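You operate a simulated robot arm through the tools that you are given. There is no shell and no other tool. Be economical: measure what you need, move in short steps, check, and stop when the job is done.

You are at the controls of a simulated robot arm. One attempt, no reset.

JOB
Shut the clear door, park the arm on its outline and disable it.
Fine: touch no post with the arm; the posts stay.
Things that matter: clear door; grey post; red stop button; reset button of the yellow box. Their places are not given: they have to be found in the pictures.

Only the result counts: the job must be done as asked and must still hold three seconds after the hand-in. Knocking over, shifting, dropping, spilling or breaking anything else fails it.

ROBOT AND FRAMES
A 6-joint arm with a fingered hand, fixed in place. Base frame: the origin is at the foot of the arm, x ahead of it, y to its left, z up. Units: cm, rad, N and s.
It reaches about 134.6 cm from its shoulder. Its first joint turns from -2.601 to 2.601 rad. Payload 3.5 kg.
Tool frame: the origin (TCP) lies between the finger pads and is the grasp point; the fingertips stand 2.6 cm ahead of it; z points along the fingers, y is the line along which they close. Largest opening 13.2 cm; the body of the gripper starts 7.3 cm behind the TCP. The gripper is a hand of 4 fingers: y runs from the thumb to the fingers, the wrist lies at [0, 0, -23.4] in the tool frame, and closing takes about 1.5 s.
Orientation is that of the tool frame in the base frame, as a unit quaternion [x, y, z, w]. With the fingers straight down and closing along the base's y, the tool's x points along the base's -x, its y along +y and its z along -z.

CONTROLS
- The arm moves only by the tool move_arm. Its argument "motion" is one flat list of numbers, 6 for each row, row after row: the shift along the base's x, y, z in units of 50 mm (1.0 is 50 mm), then the turn, a rotation vector about the base's x, y, z in units of 6 degrees (1.0 is 6 degrees). In form: [x, y, z, rx, ry, rz, x, y, z, rx, ry, rz, ...]. A call has 1 to 12 rows; each row shifts and turns the commanded pose from where the row before left it. "jaw" is the finger opening in cm, from 0 to 13.2, set as the call begins (left out, the last holds). A call with a number of a shift or a turn outside -1 to 1 is refused whole. Each row takes 0.2 s and may step no farther than 5 cm and 0.15 rad from the row before; otherwise, or with a gripper value out of range, the whole call is refused. A pose out of reach is approached as far as the arm can. The call stops where the force on the tool passes 40 N (or 10 N more than at its start, if that is more) or the arm is blocked; 0.2 s more then pass. Each finger travels about 7.2 cm/s and halts on what it meets, pressing with about 25 N; the grip force reading is that of the motor and also rises with nothing between the fingers. The clock runs only during rows and for 0.2 s after the last one: add rows that do not move to give the fingers time. The reply holds the time, the measured pose of the TCP, the force on the tool along the base axes, the opening and the grip force, in the units named above and with some noise, with the torque about the TCP (base axes, N m) and any sound that the robot's microphone picked up.
- Cameras (640 x 400 px; columns grow to the right, rows downward): "scene" is fixed at [3.58, 50.66, 139.71]; the picture's right is [-0.85, -0.53, 0.00], its down [-0.14, 0.23, -0.96] and it looks along [0.51, -0.82, -0.27] (base axes); focal length 312 px, centre (320, 200). "wrist" rides on the gripper at [6.8, 0.2, -9.7] in the tool frame; the picture's right is [-0.02, 1.00, 0.00], its down [-0.82, -0.02, -0.58] and it looks along [-0.58, -0.01, 0.82] (tool axes); focal length 270 px, centre (320, 200).
- snapshot(camera): a new picture of that camera. The clock stands still meanwhile.
- raise_lower(by): slides the trunk up (or, below 0, down) by that many cm; the arm rides with it, the base frame stays. It gives what a move gives, with no picture.
- move_fingers(finger1, finger2, finger3, thumb_bend): sets how far each is bent, from 0 (flat) to 100 (curled in); at 30 the hand is open as for a grip, at 70 the pads meet at the TCP. One left out holds its place. A second passes; each finger stops where it meets its share of the squeeze, and holds until it gets a number again. A gripper value or a shape takes the hand back. It gives what a move gives, with no picture; readings hold the bend of each and the force on the fingers (four entries, about 0 where the hand has none), thumb and palm.
- grasp_type(shape): the hand has 4 fingers and takes this shape, open, in about a second: jaw (thumb against the fingers, like two jaws); tri (thumb and two fingers); tip (a fingertip pinch); poke (one finger out to press); point (the index stretched); flat (the hand flat); cup (the hand cupped); fist (a fist). The gripper value then closes the fingers along that shape, each until it touches; the sizes above hold for jaw. It gives what a move gives, with no picture.
- pixel_to_xyz(camera, pixels): there is no depth. For up to 12 entries [column, row, z] of the newest picture of that camera ("zoom" is the newest enlarged one), the place [x, y] in the base frame at which the ray of that pixel passes the height z, good to about 0.2 cm, but the place of the scene camera against the robot may be out by one fixed shift of up to 2.5 cm in any direction. The clock stands still meanwhile.
- zoom(camera, box): a new picture of the part [left, top, right, bottom] of that camera's present view, enlarged. The clock stands still meanwhile.
- sign_off(): hands the job in; it is judged then, once.

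Go step by step. Measure first, check grasps and placings, and put right what went wrong. The budget is 80 turns and 34 pictures, counting those below and the enlarged ones. Unless the task says otherwise, let go and move clear before handing in, and close with one line.

The tools are called after "Call:" as name(argument=value, ...) on one line, values as JSON. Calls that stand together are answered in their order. move_arm: Moves the arm, as the interface text tells. Its arguments: {"type":"object","properties":{"motion":{"type":"array"},"jaw":{"type":"number"}},"required":["motion"]} The other tools are called the same way: raise_lower (by) slides the trunk up or down; grasp_type (shape) gives the hand a shape; move_fingers (finger1, finger2, finger3, thumb_bend) moves the fingers one by one; snapshot (camera) takes a picture; pixel_to_xyz (camera, pixels) gives the place at which the rays of pixels pass given heights; zoom (camera, box) takes an enlarged picture of a part of a camera's view; sign_off () hands the job in.

At the start:

```text
t: 0.0
eef_pos: [72.57, -35.56, 105.57]
tcp_rot: [0.001, 1.0, 0.0, 0.0]
force: [-0.5, -1.0, 0.4]
ft_torque: [0.05, -0.01, -0.01]
grip_width: 13.19
grip_force: 0.0
shape: jaw
bend: [30.0, 30.0, 30.0, 30.0]
finger forces: [0.0, 0.0, 0.1, 0.0, 0.0, 0.0]
trunk travel left (down, up): [-95.4, 1.6]
```

scene: 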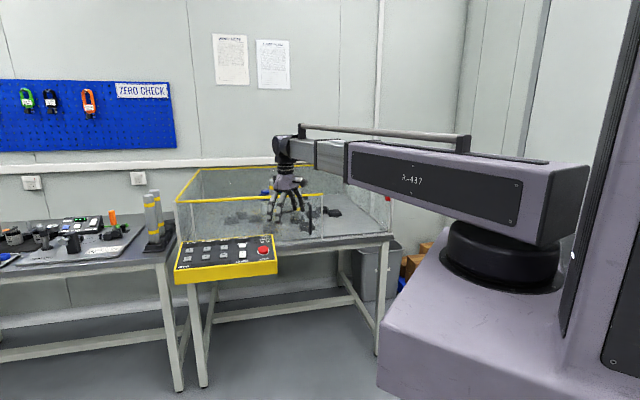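
wrist: 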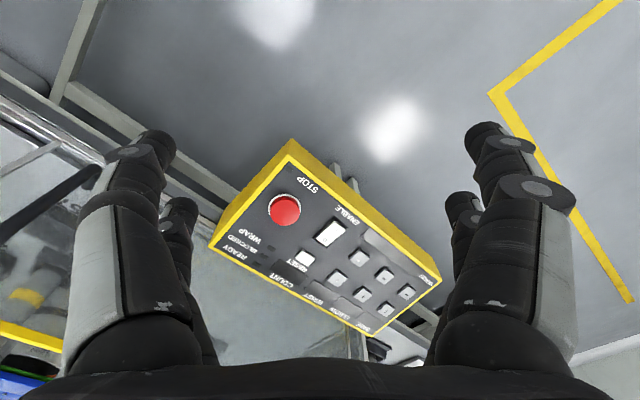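

The scene shows a yellow box with a red button near (263,250), and a clear-walled cell with yellow edges around (190-390,170-240). I'll enlarge these first.

Call:
zoom(camera="scene", box=[160, 150, 410, 306])

Call:
zoom(camera="scene", box=[170, 225, 290, 300])

```text
2.56 times, centred on (285, 228) of scene
```

zoom: 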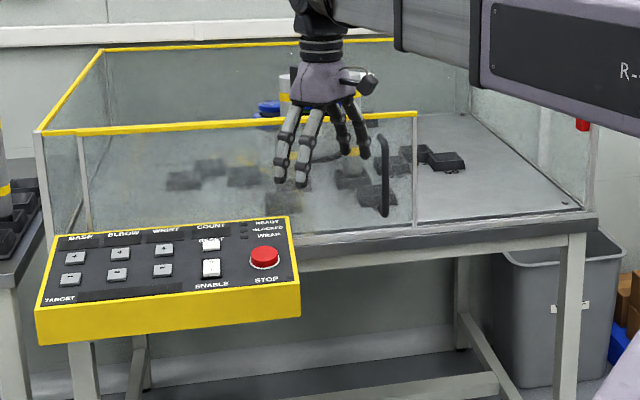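

```text
5.33 times, centred on (230, 262) of scene
```

zoom: 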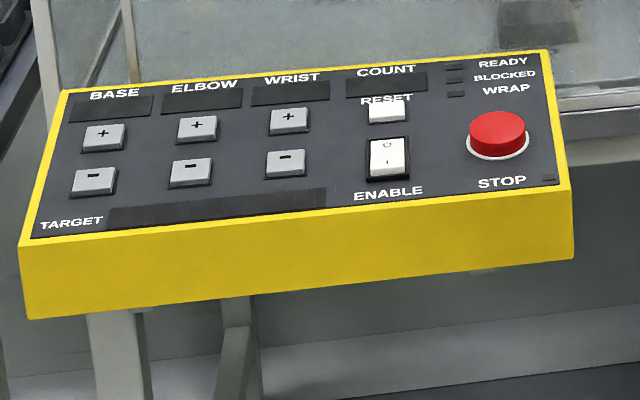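

The box and a clear cell with a small opening are visible; the cell interior is hidden. I'll raise the hand and turn the wrist camera towards -y (into the cell).

Call:
move_arm(motion=[0, 0, 1, 0, 0, 0, 0, 0, 1, 0, 0, 0, 0, 0, 1, 0, 0, -1, 0, 0, 1, 0, 0, -1, 0, 0, 0, 0, 0, -1, 0, 0, 0, 0, 0, -1, 0, 0, 0, 0, 0, -1, 0, 0, 0, 0, 0, -1, 0, 0, 0, 0, 0, -1, 0, 0, 0, 0, 0, -1, 0, 0, 0, 0, 0, -1, 0, 0, 0, 0, 0, -1])

Call:
snapshot(camera="wrist")

```text
t: 2.6
eef_pos: [72.5, -35.65, 105.43]
tcp_rot: [0.5, 0.866, 0.0, 0.0]
force: [-0.4, 0.3, 0.1]
ft_torque: [0.01, -0.01, 0.04]
grip_width: 13.2
grip_force: 0.1
shape: jaw
bend: [30.0, 30.0, 30.0, 30.0]
finger forces: [0.1, 0.0, 0.0, 0.0, 0.0, 0.1]
out of reach, approached as far as the arm can: row 1, 2, 3, 4
trunk travel left (down, up): [-95.4, 1.6]
```

```text
29 pictures are left
```

wrist: 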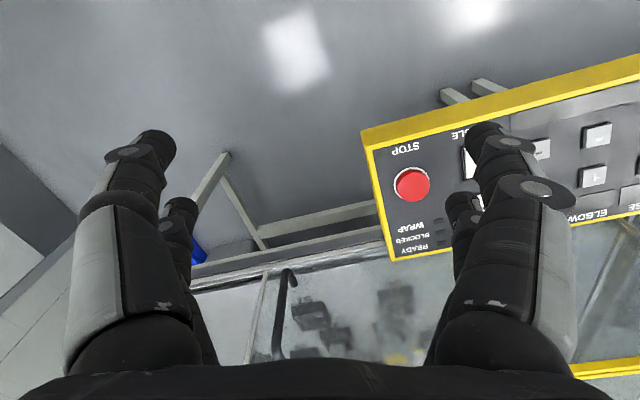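

Raising is out of reach, so the arm is already near its top. I'll finish turning towards -y and tilt the hand to look into the cell.

Call:
move_arm(motion=[0, 0, 0, 0, 0, -1, 0, 0, 0, 0, 0, -1, 0, 0, 0, 0, 0, -1, 0, 0, 0, 0, 0, -1, 0, 0, 0, 0, 0, -1, 0, 0, 0, -1, 0, 0, 0, 0, 0, -1, 0, 0, 0, 0, 0, -1, 0, 0, 0, 0, 0, -1, 0, 0, 0, 0, 0, -1, 0, 0])

Call:
snapshot(camera="wrist")

```text
t: 4.8
eef_pos: [72.5, -35.6, 108.65]
tcp_rot: [0.682, 0.684, -0.182, 0.183]
force: [-0.5, -0.5, 0.2]
ft_torque: [0.01, -0.04, -0.02]
grip_width: 13.18
grip_force: 0.0
shape: jaw
bend: [30.0, 30.0, 30.0, 30.0]
finger forces: [0.0, 0.1, 0.0, 0.0, 0.0, 0.0]
out of reach, approached as far as the arm can: row 7, 8, 9, 10
trunk travel left (down, up): [-95.4, 1.6]
```

```text
28 pictures are left
```

wrist: 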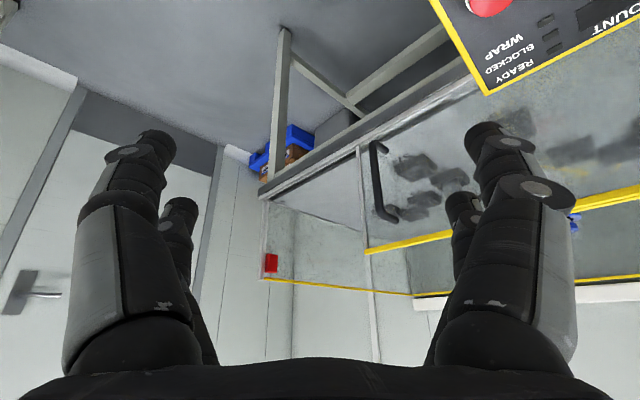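

The view (upside down) shows the door edge at about (365,200), its handle at (380,180), and the corner post with a red lock at (270,262). Rolling the hand half a turn and then levelling it will put the camera on top, so I can look down into the cell.

Call:
move_arm(motion=[0, 0, 0, 0, 0.577, 1, 0, 0, 0, 0, 0.577, 1, 0, 0, 0, 0, 0.577, 1, 0, 0, 0, 0, 0.577, 1, 0, 0, 0, 0, 0.577, 1, 0, 0, 0, 0, 0.577, 1, 0, 0, 0, 0, 0.577, 1, 0, 0, 0, 0, 0.577, 1, 0, 0, 0, 0, 0.577, 1, 0, 0, 0, 0, 0.577, 1, 0, 0, 0, 0, 0.577, 1, 0, 0, 0, 0, 0.577, 1])

Call:
move_arm(motion=[0, 0, 0, 0, 0.577, 1, 0, 0, 0, 0, 0.577, 1, 0, 0, 0, 0, 0.577, 1, 0, 0, 0, 0, 0.577, 1, 0, 0, 0, 0, 0.577, 1, 0, 0, 0, 0, 0.577, 1, 0, 0, 0, 0, 0.577, 1, 0, 0, 0, 0, 0.577, 1, 0, 0, 0, 0, 0.577, 1, 0, 0, 0, 0, 0.577, 1, 0, 0, 0, 0, 0.577, 1, 0, 0, 0, 0, 0.577, 1])

Call:
move_arm(motion=[0, 0, 0, 0, 0.577, 1, 0, 0, 0, 0, 0.577, 1, 0, 0, 0.5, -1, 0, 0, 0, 0, 0.5, -1, 0, 0, 0, 0, 0.5, -1, 0, 0, 0, 0, 0.5, -1, 0, 0, 0, 0, 0.5, -1, 0, 0, 0, 0, 0.5, -1, 0, 0])

Call:
snapshot(camera="wrist")

```text
t: 7.4
eef_pos: [72.49, -35.7, 108.68]
tcp_rot: [0.057, 0.964, -0.258, 0.015]
force: [0.5, 0.3, -0.5]
ft_torque: [-0.02, -0.01, 0.04]
grip_width: 13.19
grip_force: 0.1
shape: jaw
bend: [30.0, 30.0, 30.0, 30.0]
finger forces: [0.0, 0.1, 0.0, 0.0, 0.0, 0.1]
trunk travel left (down, up): [-95.4, 1.6]
```

```text
t: 10.0
eef_pos: [72.53, -35.58, 108.66]
tcp_rot: [-0.523, 0.812, -0.218, -0.141]
force: [0.6, -0.6, 0.2]
ft_torque: [-0.03, 0.02, 0.01]
grip_width: 13.19
grip_force: 0.2
shape: jaw
bend: [30.0, 30.0, 30.0, 30.0]
finger forces: [0.0, 0.0, 0.0, 0.0, 0.0, 0.1]
out of reach, approached as far as the arm can: row 11, 12
trunk travel left (down, up): [-95.4, 1.6]
```

```text
t: 11.8
eef_pos: [72.46, -35.72, 119.53]
tcp_rot: [-0.453, 0.704, -0.46, -0.296]
force: [-0.3, -0.1, 0.5]
ft_torque: [0.01, -0.03, 0.0]
grip_width: 13.17
grip_force: 0.1
shape: jaw
bend: [30.0, 30.0, 30.0, 30.0]
finger forces: [0.0, 0.0, 0.0, 0.0, 0.0, 0.0]
out of reach, approached as far as the arm can: row 1, 2, 3, 4, 5, 6, 7
trunk travel left (down, up): [-95.4, 1.6]
```

```text
27 pictures are left
```

wrist: 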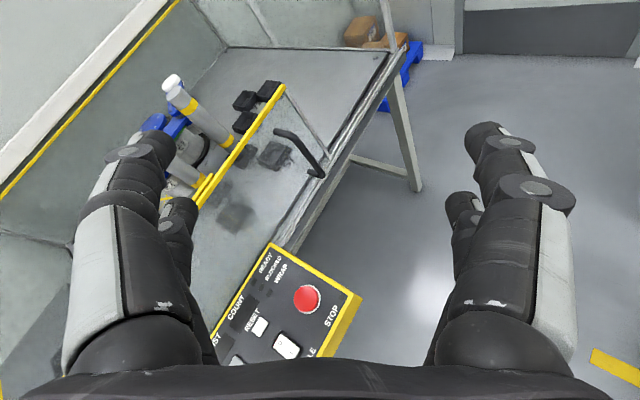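

Now the camera is upright and I can see the door's top rail from (280,88) to (200,200), and a blue-based device inside. I'll shift +x to see the whole cell.

Call:
move_arm(motion=[1, 0, 0, 0, 0, 0, 1, 0, 0, 0, 0, 0, 1, 0, 0, 0, 0, 0, 1, 0, 0, 0, 0, 0, 1, 0, 0, 0, 0, 0, 1, 0, 0, 0, 0, 0, 1, 0, 0, 0, 0, 0])

Call:
snapshot(camera="wrist")

```text
t: 13.4
eef_pos: [107.62, -35.55, 119.4]
tcp_rot: [-0.453, 0.705, -0.459, -0.296]
force: [-0.3, -0.7, 0.4]
ft_torque: [-0.03, -0.02, 0.0]
grip_width: 13.19
grip_force: 0.0
shape: jaw
bend: [30.0, 30.0, 30.0, 30.0]
finger forces: [0.0, 0.1, 0.0, 0.1, 0.0, 0.0]
out of reach, approached as far as the arm can: row 4
trunk travel left (down, up): [-95.4, 1.6]
```

```text
26 pictures are left
```

wrist: 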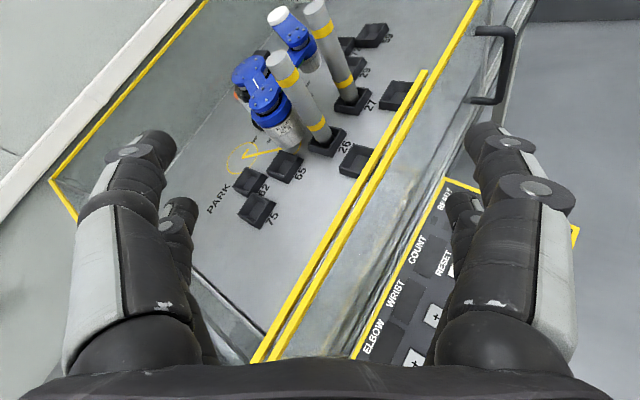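

I can see inside now: a small blue arm, two grey posts, numbered pads, a PARK outline around (250,155), and two front yellow rails, so the door appears to slide. I'll enlarge the interior for detail.

Call:
zoom(camera="wrist", box=[170, 0, 430, 240])

Call:
pixel_to_xyz(camera="wrist", pixels=[[425, 70, 105], [255, 360, 105], [268, 360, 105], [480, 2, 105], [478, 30, 95], [470, 100, 95], [512, 35, 95]])

```text
1.67 times, centred on (300, 120) of wrist
```

zoom: 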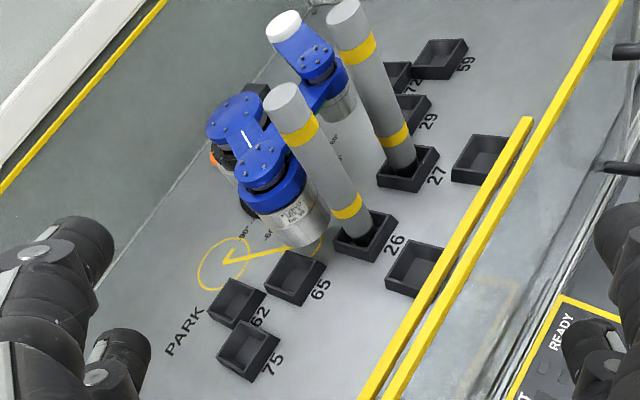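

```text
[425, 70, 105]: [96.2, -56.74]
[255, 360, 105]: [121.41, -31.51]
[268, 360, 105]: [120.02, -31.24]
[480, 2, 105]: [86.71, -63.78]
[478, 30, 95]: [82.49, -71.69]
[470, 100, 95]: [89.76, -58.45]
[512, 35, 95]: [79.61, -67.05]
```

The clear door seems to slide along a front running about 45° in xy, with its handle at (510,35)-(500,100). I'll record these rays, then move -x for a second view to triangulate.

Call:
pixel_to_xyz(camera="wrist", pixels=[[512, 33, 100], [512, 33, 85], [501, 102, 100], [501, 102, 85], [425, 70, 100], [425, 70, 110]])

Call:
move_arm(motion=[-1, 0, 0, 0, 0, 0, -1, 0, 0, 0, 0, 0, -1, 0, 0, 0, 0, 0, -1, 0, 0, 0, 0, 0])

Call:
snapshot(camera="wrist")

```text
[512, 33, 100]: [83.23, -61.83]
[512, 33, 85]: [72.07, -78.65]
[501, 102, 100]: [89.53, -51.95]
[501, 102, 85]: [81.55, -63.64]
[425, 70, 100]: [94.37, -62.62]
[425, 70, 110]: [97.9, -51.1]
```

```text
t: 14.4
eef_pos: [87.59, -35.42, 119.57]
tcp_rot: [-0.452, 0.705, -0.459, -0.296]
force: [0.4, -0.1, 0.3]
ft_torque: [0.06, 0.03, 0.0]
grip_width: 13.19
grip_force: 0.0
shape: jaw
bend: [30.0, 30.0, 30.0, 30.0]
finger forces: [0.0, 0.0, 0.1, 0.0, 0.0, 0.0]
out of reach, approached as far as the arm can: row 2
trunk travel left (down, up): [-95.4, 1.6]
```

```text
24 pictures are left
```

wrist: 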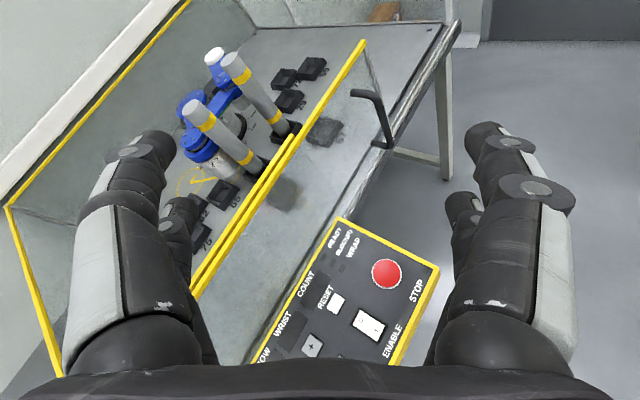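

Here the handle runs (378,93) to (390,143), the door's leading top corner is at (363,42), and the fixed panel ends at (292,137). I'll get those rays.

Call:
pixel_to_xyz(camera="wrist", pixels=[[379, 93, 100], [379, 93, 85], [390, 144, 100], [390, 144, 85], [292, 137, 100], [292, 137, 110], [363, 42, 106], [363, 42, 100], [386, 272, 85], [386, 272, 80], [337, 303, 85], [368, 324, 85]])

Call:
zoom(camera="wrist", box=[300, 20, 460, 180])

Call:
zoom(camera="wrist", box=[250, 210, 450, 370])

```text
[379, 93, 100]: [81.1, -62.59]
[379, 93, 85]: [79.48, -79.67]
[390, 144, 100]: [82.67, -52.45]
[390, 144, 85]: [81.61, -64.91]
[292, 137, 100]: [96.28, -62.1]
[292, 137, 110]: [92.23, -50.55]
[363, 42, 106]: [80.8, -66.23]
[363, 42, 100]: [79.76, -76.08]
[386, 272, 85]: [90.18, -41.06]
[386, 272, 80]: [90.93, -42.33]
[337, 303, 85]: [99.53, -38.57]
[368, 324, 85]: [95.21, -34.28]
```

```text
2.50 times, centred on (380, 100) of wrist
```

zoom: 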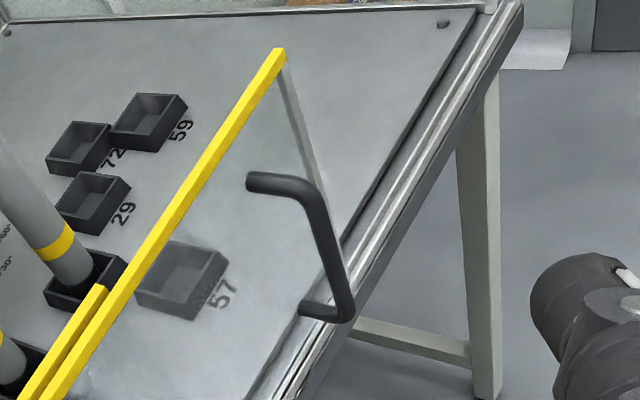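

```text
2.50 times, centred on (350, 290) of wrist
```

zoom: 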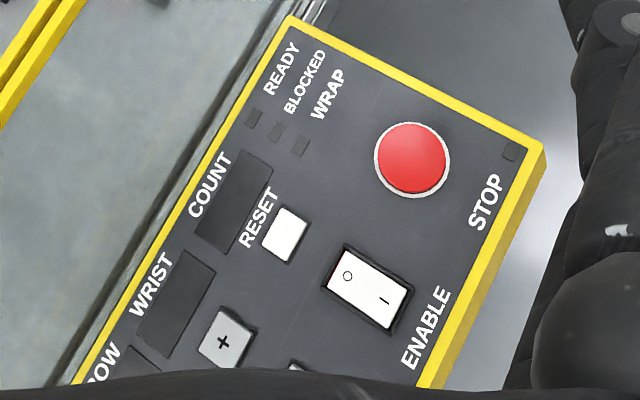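

Triangulated: the handle bar is vertical at about (81.2,-65.2), z 85-96.6; the door plane is about 4 cm behind it, and the front runs at 45°. I'll bring the hand vertical with yaw -45° so its fingers can straddle the bar.

Call:
move_arm(motion=[0, 0, -0.25, 1, 0, 0, 0, 0, -0.25, 1, 0, 0, 0, 0, -0.25, 1, 0, 0, 0, 0, -0.25, 1, 0, 0, 0, 0, -0.25, 1, 0, 0, 0, 0, -0.25, 1, 0, 0, 0, 0, -0.25, 1, 0, 0, 0, 0, -0.25, 1, 0, 0, 0, 0, -0.25, 1, 0, 0, 0, 0, -0.25, 1, 0, 0, 0, 0, -0.25, 1, 0, 0], jaw=6)

Call:
move_arm(motion=[0, 0, 0, 0, 0, -1, 0, 0, 0, 0, 0, -1, 0, 0, 0, 0, 0, -1, 0, 0, 0, 0, 0, -1, 0, 0, 0, 0, 0, -1, 0, 0, 0, 0, 0, -1, 0, 0, 0, 0, 0, -1, 0, 0, 0, 0, 0, -1, 0, 0, 0, 0, 0, -1, 0, 0, 0, 0, 0, -1, 0, 0, 0, 0, 0, -1, 0, 0, 0, 0, 0, -1])

Call:
move_arm(motion=[0, 0, 0, 0, 0, -1, 0, 0, 0, 0, 0, -1, 0, 0, 0, 0, 0, -1, 0, 0, 0, 0, 0, -1, 0, 0, 0, 0, 0, -1, 0, 0, 0, 0, 0, -1, 0, 0, 0, 0, 0, -0.4])

```text
t: 16.8
eef_pos: [89.7, -29.45, 105.56]
tcp_rot: [-0.526, 0.85, -0.003, -0.005]
force: [0.1, -0.3, -0.4]
ft_torque: [0.01, 0.0, 0.0]
grip_width: 6.07
grip_force: 0.0
shape: jaw
bend: [73.0, 73.0, 73.0, 70.0]
finger forces: [0.1, 0.0, 0.0, 0.1, 0.0, 0.1]
out of reach, approached as far as the arm can: row 1, 2, 3, 4, 6, 8, 9, 10, 11
trunk travel left (down, up): [-95.4, 1.6]
```

```text
t: 19.4
eef_pos: [89.57, -29.59, 105.57]
tcp_rot: [0.057, 0.998, -0.001, -0.001]
force: [-0.3, 0.3, -1.0]
ft_torque: [0.02, 0.05, -0.01]
grip_width: 6.05
grip_force: 0.0
shape: jaw
bend: [73.0, 73.0, 73.0, 70.0]
finger forces: [0.0, 0.1, 0.1, 0.1, 0.0, 0.0]
trunk travel left (down, up): [-95.4, 1.6]
```

```text
t: 21.0
eef_pos: [89.68, -29.52, 105.45]
tcp_rot: [0.383, 0.924, 0.001, -0.001]
force: [0.4, 0.4, 0.3]
ft_torque: [0.02, 0.0, -0.01]
grip_width: 6.07
grip_force: 0.0
shape: jaw
bend: [73.0, 73.0, 73.0, 70.0]
finger forces: [0.0, 0.0, 0.0, 0.0, 0.1, 0.0]
trunk travel left (down, up): [-95.4, 1.6]
```

Hand is vertical at yaw -45°. I'll move above the handle, slightly outward of the door.

Call:
move_arm(motion=[-0.285, -0.97, 0, 0, 0, 0, -0.285, -0.97, 0, 0, 0, 0, -0.285, -0.97, 0, 0, 0, 0, -0.285, -0.97, 0, 0, 0, 0, -0.285, -0.97, 0, 0, 0, 0, -0.285, -0.97, 0, 0, 0, 0, -0.285, -0.97, 0, 0, 0, 0])

Call:
snapshot(camera="wrist")

Call:
zoom(camera="scene", box=[160, 130, 410, 286])

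```text
refused: row 1 steps farther than a row can; nothing moved
```

```text
21 pictures are left
```

wrist: 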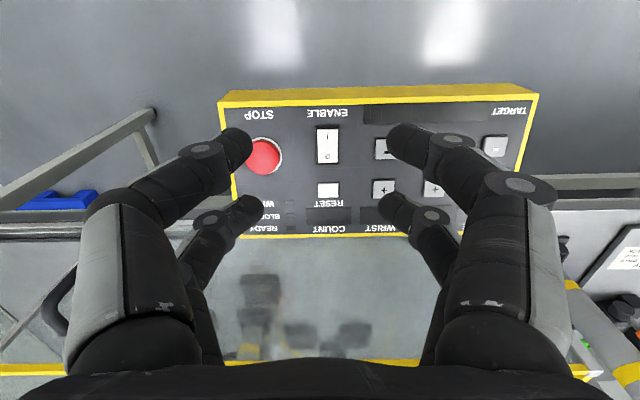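

```text
2.56 times, centred on (285, 208) of scene
```

zoom: 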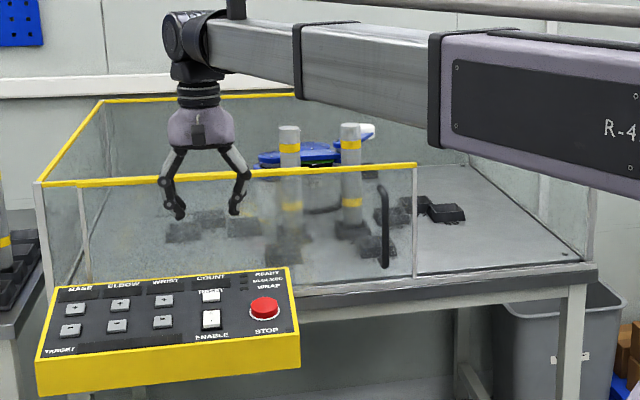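

The step was slightly too long. I'll repeat it in 8 shorter rows.

Call:
move_arm(motion=[-0.25, -0.85, 0, 0, 0, 0, -0.25, -0.85, 0, 0, 0, 0, -0.25, -0.85, 0, 0, 0, 0, -0.25, -0.85, 0, 0, 0, 0, -0.25, -0.85, 0, 0, 0, 0, -0.25, -0.85, 0, 0, 0, 0, -0.25, -0.85, 0, 0, 0, 0, -0.25, -0.85, 0, 0, 0, 0])

Call:
snapshot(camera="wrist")

Call:
pixel_to_xyz(camera="wrist", pixels=[[320, 200, 96], [320, 240, 96], [320, 280, 96], [360, 240, 96], [280, 240, 96]])

```text
t: 22.8
eef_pos: [79.77, -63.5, 105.46]
tcp_rot: [0.382, 0.924, 0.0, -0.001]
force: [-0.5, 0.2, -0.1]
ft_torque: [0.07, -0.03, 0.03]
grip_width: 6.08
grip_force: 0.0
shape: jaw
bend: [73.0, 73.0, 73.0, 70.0]
finger forces: [0.0, 0.1, 0.1, 0.1, 0.0, 0.0]
trunk travel left (down, up): [-95.4, 1.6]
```

```text
19 pictures are left
```

wrist: 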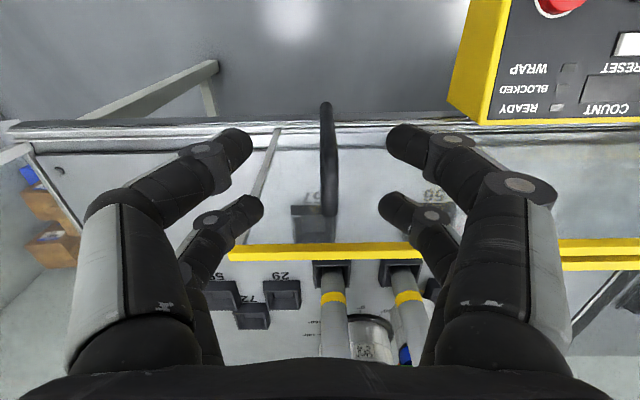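

```text
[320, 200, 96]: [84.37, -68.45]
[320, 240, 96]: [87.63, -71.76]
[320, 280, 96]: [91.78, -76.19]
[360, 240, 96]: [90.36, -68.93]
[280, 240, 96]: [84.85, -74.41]
```

The bar, (328,105)-(330,212), lies centred between the jaws and clear of the glass. I'll lower the hand around it.

Call:
move_arm(motion=[0, 0, -0.5, 0, 0, 0, 0, 0, -0.5, 0, 0, 0, 0, 0, -0.5, 0, 0, 0, 0, 0, -0.5, 0, 0, 0])

```text
t: 23.8
eef_pos: [79.66, -63.45, 105.65]
tcp_rot: [0.382, 0.924, 0.001, -0.001]
force: [0.4, 0.9, 1.1]
ft_torque: [0.01, -0.02, 0.02]
grip_width: 6.08
grip_force: 0.0
shape: jaw
bend: [73.0, 73.0, 73.0, 70.0]
finger forces: [0.0, 0.0, 0.0, 0.0, 0.0, 0.0]
out of reach, approached as far as the arm can: row 1, 2, 3, 4
trunk travel left (down, up): [-95.4, 1.6]
```

Vertical motion has to come from the trunk. I'll lower it 11 cm.

Call:
raise_lower(by=-11)

```text
t: 25.2
eef_pos: [79.56, -63.49, 94.6]
tcp_rot: [0.381, 0.924, 0.001, 0.0]
force: [0.6, -0.2, -0.2]
ft_torque: [0.0, 0.01, -0.02]
grip_width: 6.01
grip_force: 0.0
shape: jaw
bend: [73.0, 73.0, 73.0, 70.0]
finger forces: [0.0, 0.0, 0.1, 0.0, 0.0, 0.1]
trunk travel left (down, up): [-84.4, 12.6]
```

No contact. Now slide along the closing direction (-0.707,-0.707).

Call:
move_arm(motion=[-0.28, -0.28, 0, 0, 0, 0, -0.28, -0.28, 0, 0, 0, 0, -0.28, -0.28, 0, 0, 0, 0, -0.28, -0.28, 0, 0, 0, 0, -0.28, -0.28, 0, 0, 0, 0])

Call:
snapshot(camera="wrist")

```text
t: 26.4
eef_pos: [72.68, -70.5, 94.58]
tcp_rot: [0.382, 0.924, 0.001, -0.002]
force: [0.3, -0.3, 0.5]
ft_torque: [0.01, 0.0, 0.02]
grip_width: 6.09
grip_force: 0.0
shape: jaw
bend: [73.0, 73.0, 73.0, 70.0]
finger forces: [0.1, 0.6, 0.0, 0.1, 0.0, 0.0]
trunk travel left (down, up): [-84.4, 12.6]
```

```text
18 pictures are left
```

wrist: 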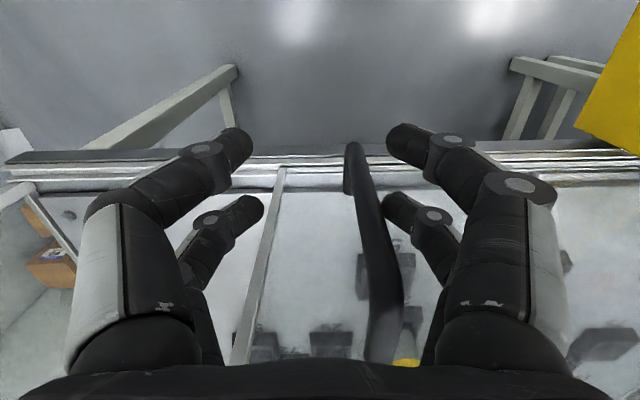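

The door follows (edge at (280,170), bar on the right finger). Continue until it meets the post.

Call:
move_arm(motion=[-0.28, -0.28, 0, 0, 0, 0, -0.28, -0.28, 0, 0, 0, 0, -0.28, -0.28, 0, 0, 0, 0, -0.28, -0.28, 0, 0, 0, 0, -0.28, -0.28, 0, 0, 0, 0, -0.28, -0.28, 0, 0, 0, 0, -0.28, -0.28, 0, 0, 0, 0])

Call:
snapshot(camera="wrist")

```text
t: 28.0
eef_pos: [62.59, -80.25, 94.54]
tcp_rot: [0.382, 0.924, 0.0, 0.0]
force: [0.1, 0.8, -0.6]
ft_torque: [0.03, 0.02, 0.03]
grip_width: 6.09
grip_force: 0.1
shape: jaw
bend: [73.0, 73.0, 73.0, 70.0]
finger forces: [0.0, 0.4, 0.0, 0.0, 0.0, 0.1]
trunk travel left (down, up): [-84.4, 12.6]
```

```text
17 pictures are left
```

wrist: 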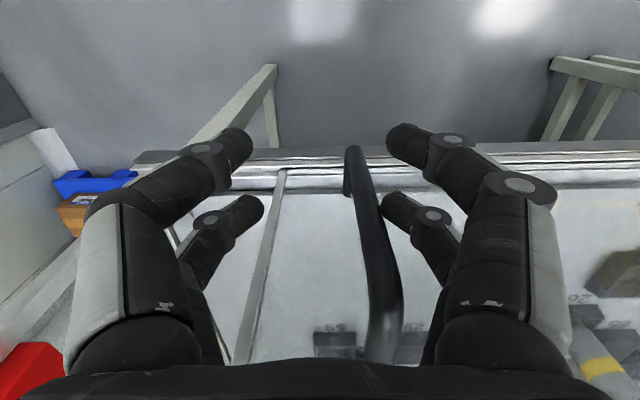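

The red lock appears at (30,370), so about 10 cm remain. Continue in smaller steps until contact.

Call:
move_arm(motion=[-0.2, -0.2, 0, 0, 0, 0, -0.2, -0.2, 0, 0, 0, 0, -0.2, -0.2, 0, 0, 0, 0, -0.2, -0.2, 0, 0, 0, 0, -0.2, -0.2, 0, 0, 0, 0, -0.2, -0.2, 0, 0, 0, 0, -0.2, -0.2, 0, 0, 0, 0, -0.2, -0.2, 0, 0, 0, 0, -0.2, -0.2, 0, 0, 0, 0])

```text
t: 30.0
eef_pos: [53.77, -89.38, 94.41]
tcp_rot: [0.382, 0.924, 0.001, -0.001]
force: [-0.6, 1.4, 1.1]
ft_torque: [0.03, 0.0, 0.06]
grip_width: 6.09
grip_force: 0.0
shape: jaw
bend: [73.0, 73.0, 73.0, 70.0]
finger forces: [0.1, 1.0, 0.0, 0.1, 0.1, 0.0]
trunk travel left (down, up): [-84.4, 12.6]
```

Call:
snapshot(camera="wrist")

```text
16 pictures are left
```

wrist: 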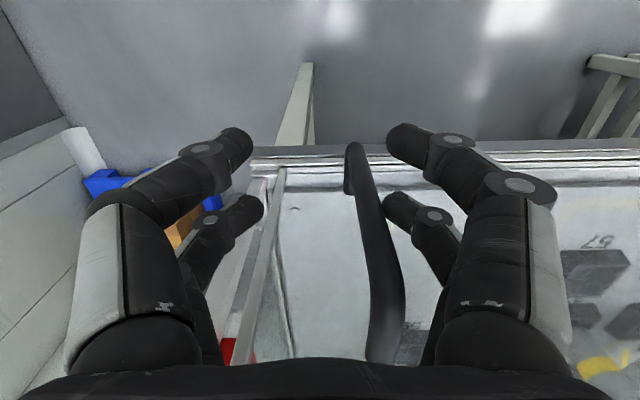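

The door edge (265,250) is nearly at the post with the red lock (228,350). Pushing the rest in small steps.

Call:
move_arm(motion=[-0.1, -0.1, 0, 0, 0, 0, -0.1, -0.1, 0, 0, 0, 0, -0.1, -0.1, 0, 0, 0, 0, -0.1, -0.1, 0, 0, 0, 0, -0.1, -0.1, 0, 0, 0, 0, -0.1, -0.1, 0, 0, 0, 0])

```text
t: 31.4
eef_pos: [50.93, -92.17, 94.61]
tcp_rot: [0.381, 0.925, 0.001, 0.0]
force: [3.9, 4.1, 1.1]
ft_torque: [0.12, -0.12, 0.12]
grip_width: 6.39
grip_force: 0.0
shape: jaw
bend: [73.0, 71.0, 73.0, 70.0]
finger forces: [0.0, 6.0, 0.1, 0.1, 0.1, 0.0]
trunk travel left (down, up): [-84.4, 12.6]
```

Force is rising, so it's at the stop or nearly. One more light push to confirm.

Call:
move_arm(motion=[-0.08, -0.08, 0, 0, 0, 0, -0.08, -0.08, 0, 0, 0, 0, -0.08, -0.08, 0, 0, 0, 0, 0, 0, 0, 0, 0, 0])

Call:
snapshot(camera="wrist")

```text
t: 32.4
eef_pos: [49.81, -93.23, 94.49]
tcp_rot: [0.381, 0.925, 0.001, -0.002]
force: [13.1, 17.7, -4.6]
ft_torque: [-0.22, 0.44, 0.64]
grip_width: 6.72
grip_force: 0.0
shape: jaw
bend: [73.0, 63.0, 73.0, 70.0]
finger forces: [0.1, 22.0, 0.0, 0.1, 0.0, 0.0]
trunk travel left (down, up): [-84.4, 12.6]
```

```text
15 pictures are left
```

wrist: 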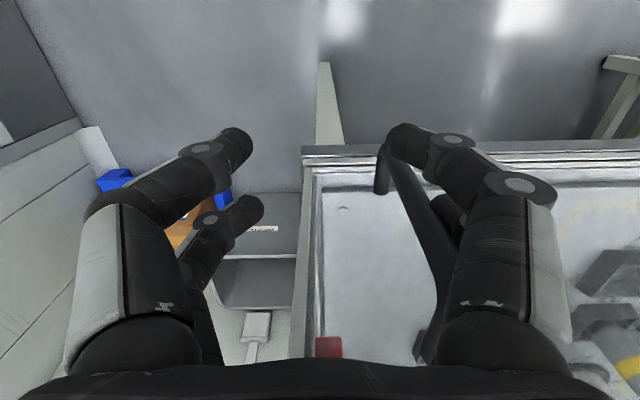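

The door is shut (22 N against the post). I'll back off slightly and raise clear of the handle.

Call:
move_arm(motion=[0.12, 0.12, 0, 0, 0, 0, 0.12, 0.12, 0, 0, 0, 0])

Call:
raise_lower(by=12)

Call:
grasp_type(shape="poke")

```text
t: 33.0
eef_pos: [50.65, -92.28, 94.67]
tcp_rot: [0.383, 0.924, -0.001, 0.0]
force: [4.3, 5.0, 0.6]
ft_torque: [0.1, -0.13, 0.09]
grip_width: 6.54
grip_force: 0.1
shape: jaw
bend: [73.0, 70.0, 73.0, 70.0]
finger forces: [0.1, 6.2, 0.1, 0.0, 0.1, 0.1]
trunk travel left (down, up): [-84.4, 12.6]
```

```text
t: 34.5
eef_pos: [50.75, -92.22, 106.52]
tcp_rot: [0.382, 0.924, 0.0, 0.0]
force: [-0.3, -0.2, -0.5]
ft_torque: [0.0, 0.03, 0.04]
grip_width: 6.04
grip_force: 0.0
shape: jaw
bend: [73.0, 73.0, 73.0, 70.0]
finger forces: [0.0, 0.1, 0.0, 0.0, 0.0, 0.0]
trunk travel left (down, up): [-96.4, 0.6]
```

```text
t: 35.4
eef_pos: [50.74, -92.24, 106.57]
tcp_rot: [0.382, 0.924, 0.0, 0.0]
force: [-0.4, -0.3, -0.4]
ft_torque: [0.03, -0.01, 0.04]
grip_width: 0.0
grip_force: 0.1
shape: poke
bend: [100.0, 100.0, 100.0, 34.0]
finger forces: [0.1, 0.0, 0.0, 0.0, 0.0, 0.0]
trunk travel left (down, up): [-96.4, 0.6]
```

Fully clear. Now move back over the yellow box for a straight-down view.

Call:
move_arm(motion=[0.52, 0.836, 0, 0, 0, 0, 0.52, 0.836, 0, 0, 0, 0, 0.52, 0.836, 0, 0, 0, 0, 0.52, 0.836, 0, 0, 0, 0, 0.52, 0.836, 0, 0, 0, 0, 0.52, 0.836, 0, 0, 0, 0, 0.52, 0.836, 0, 0, 0, 0, 0.52, 0.836, 0, 0, 0, 0, 0.52, 0.836, 0, 0, 0, 0, 0.52, 0.836, 0, 0, 0, 0, 0.52, 0.836, 0, 0, 0, 0, 0.52, 0.836, 0, 0, 0, 0])

Call:
move_arm(motion=[0.52, 0.836, 0, 0, 0, 0, 0.52, 0.836, 0, 0, 0, 0, 0.52, 0.836, 0, 0, 0, 0])

Call:
snapshot(camera="wrist")

```text
t: 38.0
eef_pos: [81.93, -42.03, 106.48]
tcp_rot: [0.383, 0.924, 0.0, 0.0]
force: [-0.1, -0.1, 0.2]
ft_torque: [-0.01, 0.0, 0.0]
grip_width: 0.01
grip_force: 0.1
shape: poke
bend: [100.0, 100.0, 100.0, 34.0]
finger forces: [0.0, 0.1, 0.1, 0.0, 0.0, 0.0]
trunk travel left (down, up): [-96.4, 0.6]
```

```text
t: 38.8
eef_pos: [89.86, -29.4, 106.39]
tcp_rot: [0.382, 0.924, 0.001, -0.001]
force: [-0.2, 0.5, -0.4]
ft_torque: [-0.03, 0.0, 0.01]
grip_width: 0.0
grip_force: 0.0
shape: poke
bend: [100.0, 100.0, 100.0, 34.0]
finger forces: [0.0, 0.0, 0.0, 0.0, 0.0, 0.0]
trunk travel left (down, up): [-96.4, 0.6]
```

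```text
14 pictures are left
```

wrist: 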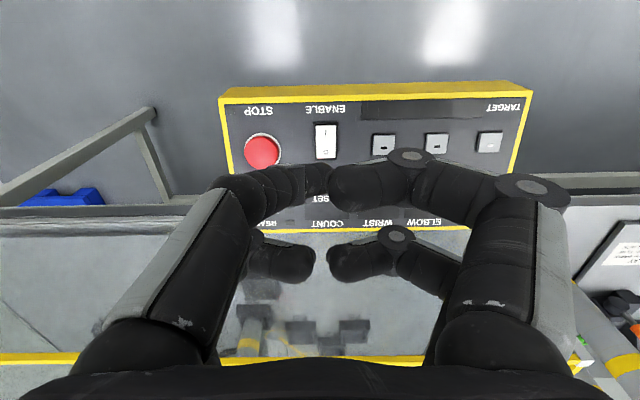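

The view shows the hand in poke shape over the box; I need to see which finger sticks out, so I'll check closer and try "point" for comparison.

Call:
grasp_type(shape="point")

Call:
zoom(camera="wrist", box=[140, 60, 580, 335])

```text
t: 39.7
eef_pos: [89.8, -29.55, 106.58]
tcp_rot: [0.382, 0.924, 0.0, -0.001]
force: [-0.3, 0.0, 0.2]
ft_torque: [-0.03, -0.01, 0.03]
grip_width: 0.0
grip_force: 0.1
shape: point
bend: [24.0, 99.0, 100.0, 39.0]
finger forces: [0.0, 0.0, 0.1, 0.0, 0.1, 0.0]
trunk travel left (down, up): [-96.4, 0.6]
```

```text
1.45 times, centred on (360, 198) of wrist
```

zoom: 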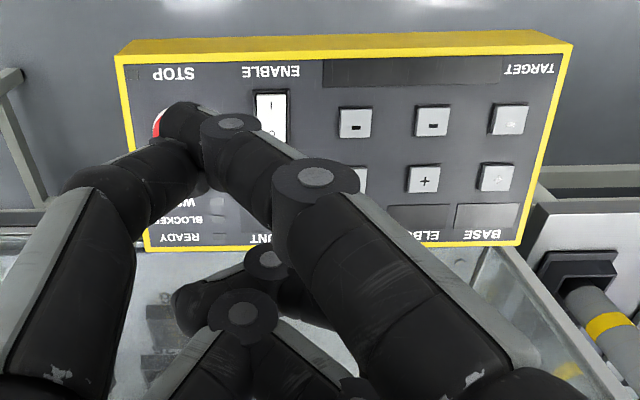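

"Point" leans across the view and isn't useful. I'll go back to the plain jaw shape, closed, and use the closed tips for pressing.

Call:
grasp_type(shape="jaw")

Call:
move_arm(motion=[0, 0, 0, 0, 0, 0, 0, 0, 0, 0, 0, 0, 0, 0, 0, 0, 0, 0, 0, 0, 0, 0, 0, 0, 0, 0, 0, 0, 0, 0, 0, 0, 0, 0, 0, 0], jaw=0)

Call:
snapshot(camera="wrist")

```text
t: 40.6
eef_pos: [89.78, -29.56, 106.51]
tcp_rot: [0.382, 0.924, 0.0, -0.001]
force: [0.5, -0.6, 0.7]
ft_torque: [0.02, -0.01, -0.02]
grip_width: 13.17
grip_force: 0.0
shape: jaw
bend: [30.0, 30.0, 30.0, 30.0]
finger forces: [0.1, 0.1, 0.0, 0.0, 0.1, 0.0]
trunk travel left (down, up): [-96.4, 0.6]
```

```text
t: 42.0
eef_pos: [89.91, -29.54, 106.52]
tcp_rot: [0.382, 0.924, 0.0, -0.001]
force: [1.0, 1.1, 0.2]
ft_torque: [-0.01, -0.01, 0.01]
grip_width: 0.0
grip_force: 25.1
shape: jaw
bend: [62.0, 63.0, 63.0, 70.0]
finger forces: [0.0, 0.1, 0.0, 0.1, 0.0, 0.0]
trunk travel left (down, up): [-96.4, 0.6]
```

```text
12 pictures are left
```

wrist: 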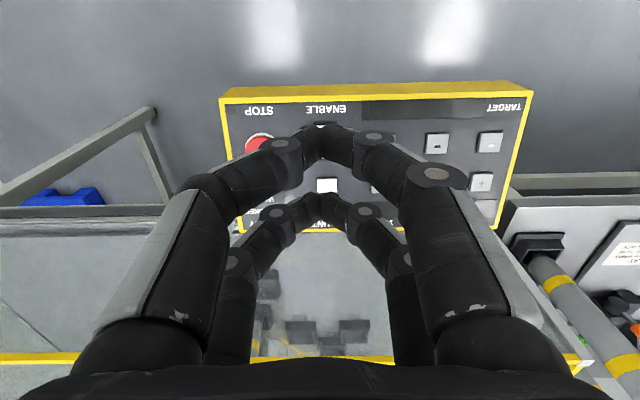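

Closed tips are clear: outer pair at (325,135), inner pair at (320,205); RESET shows at (327,186). I'll get button positions at several heights to triangulate with the earlier view.

Call:
pixel_to_xyz(camera="wrist", pixels=[[327, 186, 85], [327, 186, 80], [437, 142, 85], [437, 142, 80], [490, 141, 85], [480, 181, 85], [222, 100, 84], [528, 93, 84], [508, 228, 84], [238, 232, 84]])

```text
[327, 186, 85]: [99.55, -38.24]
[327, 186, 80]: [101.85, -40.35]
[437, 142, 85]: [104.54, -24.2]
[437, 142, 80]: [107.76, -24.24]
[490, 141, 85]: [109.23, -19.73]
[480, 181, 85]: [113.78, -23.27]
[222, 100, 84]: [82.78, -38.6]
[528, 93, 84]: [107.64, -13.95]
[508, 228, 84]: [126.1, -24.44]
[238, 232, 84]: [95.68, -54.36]
```

RESET's top sits at z≈85, (99.5,-38.4), and the rocker at about (95.2,-34.3). I'll put the inner tip pair over the rocker's outer "I" end and lower the trunk to just above it.

Call:
move_arm(motion=[0.58, -0.48, 0, 0, 0, 0])

Call:
raise_lower(by=-16.5)

Call:
snapshot(camera="wrist")

```text
t: 42.4
eef_pos: [92.69, -32.07, 106.45]
tcp_rot: [0.382, 0.924, 0.0, 0.0]
force: [0.1, -0.2, -0.9]
ft_torque: [0.07, 0.0, -0.03]
grip_width: 0.01
grip_force: 24.5
shape: jaw
bend: [62.0, 63.0, 63.0, 70.0]
finger forces: [0.0, 0.1, 0.0, 0.1, 0.1, 0.0]
trunk travel left (down, up): [-96.4, 0.6]
```

```text
t: 44.3
eef_pos: [92.55, -31.97, 90.05]
tcp_rot: [0.382, 0.924, 0.0, -0.001]
force: [-0.4, -0.2, 0.4]
ft_torque: [-0.03, 0.02, 0.0]
grip_width: 0.01
grip_force: 24.5
shape: jaw
bend: [62.0, 63.0, 63.0, 70.0]
finger forces: [0.0, 0.0, 0.1, 0.0, 0.0, 0.1]
trunk travel left (down, up): [-79.9, 17.1]
```

```text
11 pictures are left
```

wrist: 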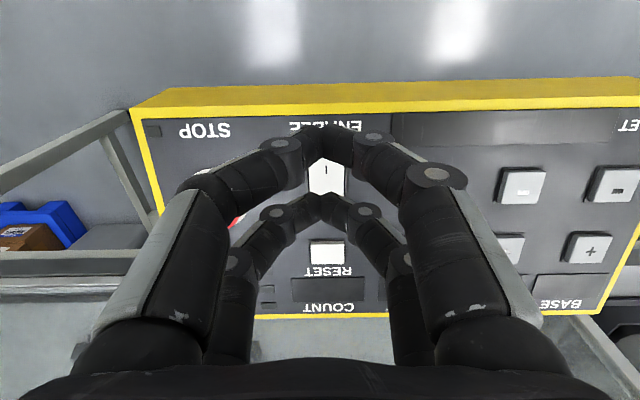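

The "I" mark is at (326,170), and the inner tips should descend onto about row 176, so they are on the I end. Lower in small steps watching force.

Call:
raise_lower(by=-2.2)

Call:
raise_lower(by=-0.6)

```text
t: 45.0
eef_pos: [92.68, -31.88, 87.91]
tcp_rot: [0.382, 0.924, 0.001, -0.001]
force: [-0.6, 0.4, 0.3]
ft_torque: [0.01, -0.02, 0.0]
grip_width: 0.01
grip_force: 25.4
shape: jaw
bend: [62.0, 63.0, 63.0, 70.0]
finger forces: [0.0, 0.0, 0.0, 0.1, 0.0, 0.1]
trunk travel left (down, up): [-77.7, 19.3]
```

```text
t: 45.5
eef_pos: [92.59, -31.94, 87.21]
tcp_rot: [0.382, 0.924, 0.001, -0.001]
force: [-0.2, -0.7, 0.2]
ft_torque: [0.0, 0.0, -0.01]
grip_width: 0.01
grip_force: 25.0
shape: jaw
bend: [62.0, 63.0, 63.0, 70.0]
finger forces: [0.0, 0.1, 0.0, 0.1, 0.0, 0.0]
trunk travel left (down, up): [-77.1, 19.9]
```

Call:
raise_lower(by=-0.5)

Call:
raise_lower(by=-0.4)

```text
t: 46.1
eef_pos: [92.57, -31.92, 86.71]
tcp_rot: [0.381, 0.925, 0.0, -0.001]
force: [0.3, -0.2, 0.5]
ft_torque: [-0.03, -0.01, 0.03]
grip_width: 0.01
grip_force: 25.6
shape: jaw
bend: [62.0, 63.0, 63.0, 70.0]
finger forces: [0.0, 0.0, 0.0, 0.0, 0.1, 0.1]
trunk travel left (down, up): [-76.6, 20.4]
```

```text
t: 46.6
eef_pos: [92.69, -31.85, 86.37]
tcp_rot: [0.382, 0.924, 0.001, -0.001]
force: [0.0, -0.2, -0.4]
ft_torque: [-0.01, 0.03, -0.02]
grip_width: 0.01
grip_force: 25.0
shape: jaw
bend: [62.0, 63.0, 63.0, 70.0]
finger forces: [0.0, 0.0, 0.1, 0.1, 0.0, 0.0]
trunk travel left (down, up): [-76.2, 20.8]
```

Still no contact; keep lowering gently.

Call:
raise_lower(by=-0.4)

Call:
raise_lower(by=-0.4)

Call:
raise_lower(by=-0.3)

```text
t: 47.1
eef_pos: [92.66, -31.8, 85.96]
tcp_rot: [0.382, 0.924, 0.001, -0.001]
force: [0.2, -0.6, -0.2]
ft_torque: [0.01, 0.0, 0.02]
grip_width: 0.0
grip_force: 24.9
shape: jaw
bend: [62.0, 63.0, 63.0, 70.0]
finger forces: [0.0, 0.1, 0.1, 0.0, 0.1, 0.1]
trunk travel left (down, up): [-75.8, 21.2]
```

```text
t: 47.7
eef_pos: [92.46, -31.94, 85.58]
tcp_rot: [0.382, 0.924, 0.0, -0.001]
force: [0.3, -0.1, -0.2]
ft_torque: [0.0, 0.01, 0.01]
grip_width: 0.0
grip_force: 25.0
shape: jaw
bend: [62.0, 63.0, 63.0, 70.0]
finger forces: [0.0, 0.0, 0.0, 0.1, 0.0, 0.0]
trunk travel left (down, up): [-75.4, 21.6]
```

```text
t: 48.2
eef_pos: [92.58, -31.95, 85.24]
tcp_rot: [0.382, 0.924, 0.0, -0.001]
force: [0.5, 0.3, 0.5]
ft_torque: [0.03, 0.02, -0.01]
grip_width: 0.01
grip_force: 24.6
shape: jaw
bend: [62.0, 63.0, 63.0, 70.0]
finger forces: [0.0, 0.0, 0.0, 0.0, 0.0, 0.1]
trunk travel left (down, up): [-75.1, 21.9]
```

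No contact at TCP z 85.2; I'll look at where the tips are.

Call:
zoom(camera="wrist", box=[200, 80, 440, 230])

```text
2.67 times, centred on (320, 155) of wrist
```

zoom: 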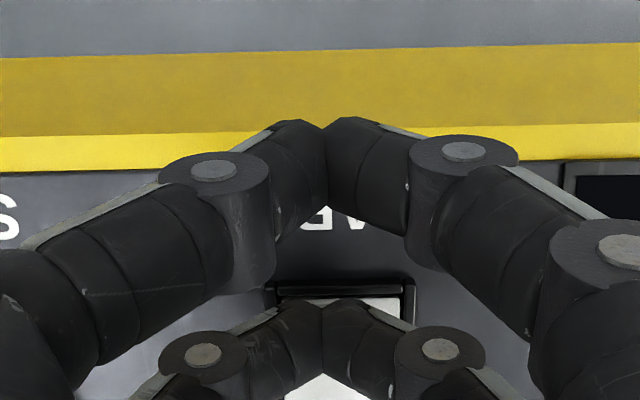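

The inner tips cover the rocker's outer half, and the panel there is lower (z≈82) than I assumed. Nudging inward 0.5 cm and continuing down.

Call:
move_arm(motion=[0.07, -0.07, 0, 0, 0, 0])

Call:
raise_lower(by=-0.4)

Call:
raise_lower(by=-0.3)

Call:
raise_lower(by=-0.3)

```text
t: 48.6
eef_pos: [92.88, -32.29, 85.24]
tcp_rot: [0.381, 0.924, 0.0, -0.001]
force: [0.4, 0.4, 0.0]
ft_torque: [-0.02, 0.03, -0.02]
grip_width: 0.0
grip_force: 24.8
shape: jaw
bend: [62.0, 63.0, 63.0, 70.0]
finger forces: [0.0, 0.0, 0.1, 0.1, 0.0, 0.1]
trunk travel left (down, up): [-75.1, 21.9]
```

```text
t: 49.1
eef_pos: [92.8, -32.2, 85.04]
tcp_rot: [0.381, 0.924, 0.001, 0.001]
force: [-1.4, 3.5, 21.0]
ft_torque: [-0.14, -0.35, 0.06]
grip_width: 0.01
grip_force: 24.5
shape: jaw
bend: [62.0, 64.0, 64.0, 70.0]
finger forces: [0.0, 0.0, 0.0, 0.0, 0.0, 0.0]
trunk travel left (down, up): [-74.7, 22.3]
```

```text
t: 49.6
eef_pos: [92.77, -32.18, 84.97]
tcp_rot: [0.382, 0.924, 0.0, 0.0]
force: [-2.4, 3.6, 34.7]
ft_torque: [-0.62, -0.44, -0.04]
grip_width: 0.01
grip_force: 24.8
shape: jaw
bend: [62.0, 68.0, 67.0, 70.0]
finger forces: [0.0, 0.0, 0.1, 0.0, 0.0, 0.0]
trunk travel left (down, up): [-74.4, 22.6]
```

```text
t: 50.0
eef_pos: [92.74, -32.12, 84.74]
tcp_rot: [0.382, 0.924, 0.0, 0.001]
force: [-2.3, 3.9, 43.8]
ft_torque: [-0.61, -0.67, 0.03]
grip_width: 0.0
grip_force: 24.7
shape: jaw
bend: [62.0, 70.0, 69.0, 70.0]
finger forces: [0.0, 0.0, 0.0, 0.1, 0.0, 0.0]
trunk travel left (down, up): [-74.3, 22.7]
stopped: the force on the tool passed its limit at 48 N (the readings are from after the stop); the commanded pose is now the measured one
```

Firm contact (44 N), inner pair only. Raise and look for the displays lighting up.

Call:
raise_lower(by=10)

Call:
snapshot(camera="wrist")

```text
t: 51.4
eef_pos: [92.92, -32.26, 94.4]
tcp_rot: [0.382, 0.924, 0.001, -0.001]
force: [0.6, -1.6, 0.6]
ft_torque: [0.0, -0.04, -0.02]
grip_width: 0.04
grip_force: 25.3
shape: jaw
bend: [62.0, 66.0, 66.0, 70.0]
finger forces: [0.0, 0.0, 0.0, 0.1, 0.1, 0.0]
trunk travel left (down, up): [-84.3, 12.7]
```

```text
9 pictures are left
```

wrist: 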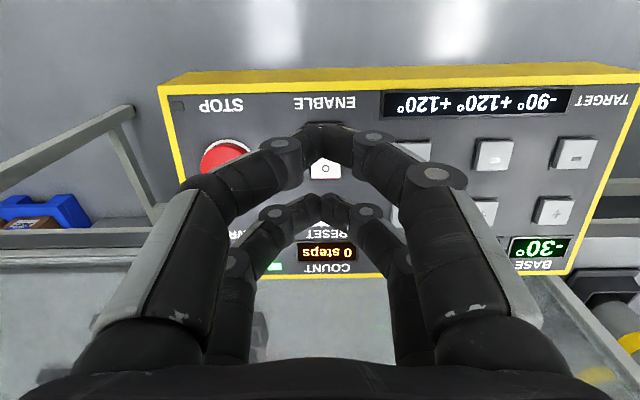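

Enabled: READY is green, TARGET reads -90° +120° +120°, BASE reads -30°, COUNT 0 steps. Elbow and wrist are hidden, so I'll raise up, open the hand and return to the tilted overview pose.

Call:
raise_lower(by=12.5)

Call:
move_arm(motion=[0.74, 0.35, 0, 0, 0, 0, 0.74, 0.35, 0, 0, 0, 0, 0.74, 0.35, 0, 0, 0, 0, 0.74, 0.35, 0, 0, 0, 0, 0, 0, 0, 0, 0, 1, 0, 0, 0, 0, 0, 1, 0, 0, 0, 0, 0, 1, 0, 0, 0, 0, 0, 1, 0, 0, 0, 0, 0, 1, 0, 0, 0, 0, 0, 1, 0, 0, 0, 0, 0, 1, 0, 0, 0, 0, 0, 1], jaw=13.2)

Call:
move_arm(motion=[0, 0, 0, 0, 0, 1, 0, 0, 0, 0, 0, 1, 0, 0, 0, 0, 0, 1, 0, 0, 0, 0, 0, 1, 0, 0, 0, 0, 0, 1, 0, 0, 0, 0, 0, 1, 0, 0, 0, 0, 0, 1, 0, 0, 0, 0, 0, 1, 0, 0, 0, 0, 0, 1, 0, 0, 0, 0, 0, 1])

Call:
move_arm(motion=[0, -0.2, 0.25, -1, 0, 0, 0, -0.2, 0.25, -1, 0, 0, 0, -0.2, 0.25, -1, 0, 0, 0, -0.2, 0.25, -1, 0, 0, 0, -0.2, 0.25, -1, 0, 0, 0, -0.2, 0.25, -1, 0, 0, 0, -0.2, 0.25, -1, 0, 0, 0, -0.2, 0.25, -1, 0, 0, 0, -0.2, 0.25, -1, 0, 0])

Call:
snapshot(camera="wrist")

```text
t: 52.9
eef_pos: [92.92, -32.22, 106.87]
tcp_rot: [0.381, 0.924, 0.0, 0.0]
force: [-1.3, 0.2, 0.8]
ft_torque: [0.0, 0.02, 0.01]
grip_width: 0.0
grip_force: 24.6
shape: jaw
bend: [62.0, 66.0, 66.0, 70.0]
finger forces: [0.0, 0.0, 0.0, 0.0, 0.1, 0.1]
trunk travel left (down, up): [-96.8, 0.2]
```

```text
t: 55.5
eef_pos: [107.8, -25.21, 106.88]
tcp_rot: [-0.028, 1.0, 0.0, 0.0]
force: [-0.3, 0.8, -0.6]
ft_torque: [0.04, 0.0, 0.0]
grip_width: 13.18
grip_force: 0.0
shape: jaw
bend: [30.0, 30.0, 30.0, 30.0]
finger forces: [0.0, 0.0, 0.1, 0.1, 0.0, 0.1]
trunk travel left (down, up): [-96.8, 0.2]
```

```text
t: 57.7
eef_pos: [107.85, -25.31, 106.85]
tcp_rot: [-0.524, 0.852, -0.001, -0.001]
force: [0.6, -0.2, 0.0]
ft_torque: [0.01, 0.01, 0.0]
grip_width: 13.19
grip_force: 0.0
shape: jaw
bend: [30.0, 30.0, 30.0, 30.0]
finger forces: [0.0, 0.0, 0.0, 0.1, 0.1, 0.0]
trunk travel left (down, up): [-96.8, 0.2]
```

```text
t: 59.7
eef_pos: [107.75, -34.17, 116.48]
tcp_rot: [-0.467, 0.759, -0.387, -0.237]
force: [-0.3, -0.2, -0.1]
ft_torque: [-0.04, -0.01, -0.02]
grip_width: 13.18
grip_force: 0.0
shape: jaw
bend: [30.0, 30.0, 30.0, 30.0]
finger forces: [0.1, 0.0, 0.0, 0.0, 0.0, 0.0]
out of reach, approached as far as the arm can: row 1, 2, 3, 4, 8, 9
trunk travel left (down, up): [-96.8, 0.2]
```

```text
8 pictures are left
```

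wrist: 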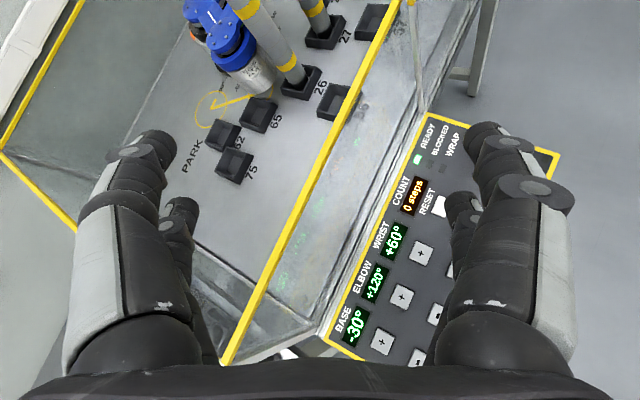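

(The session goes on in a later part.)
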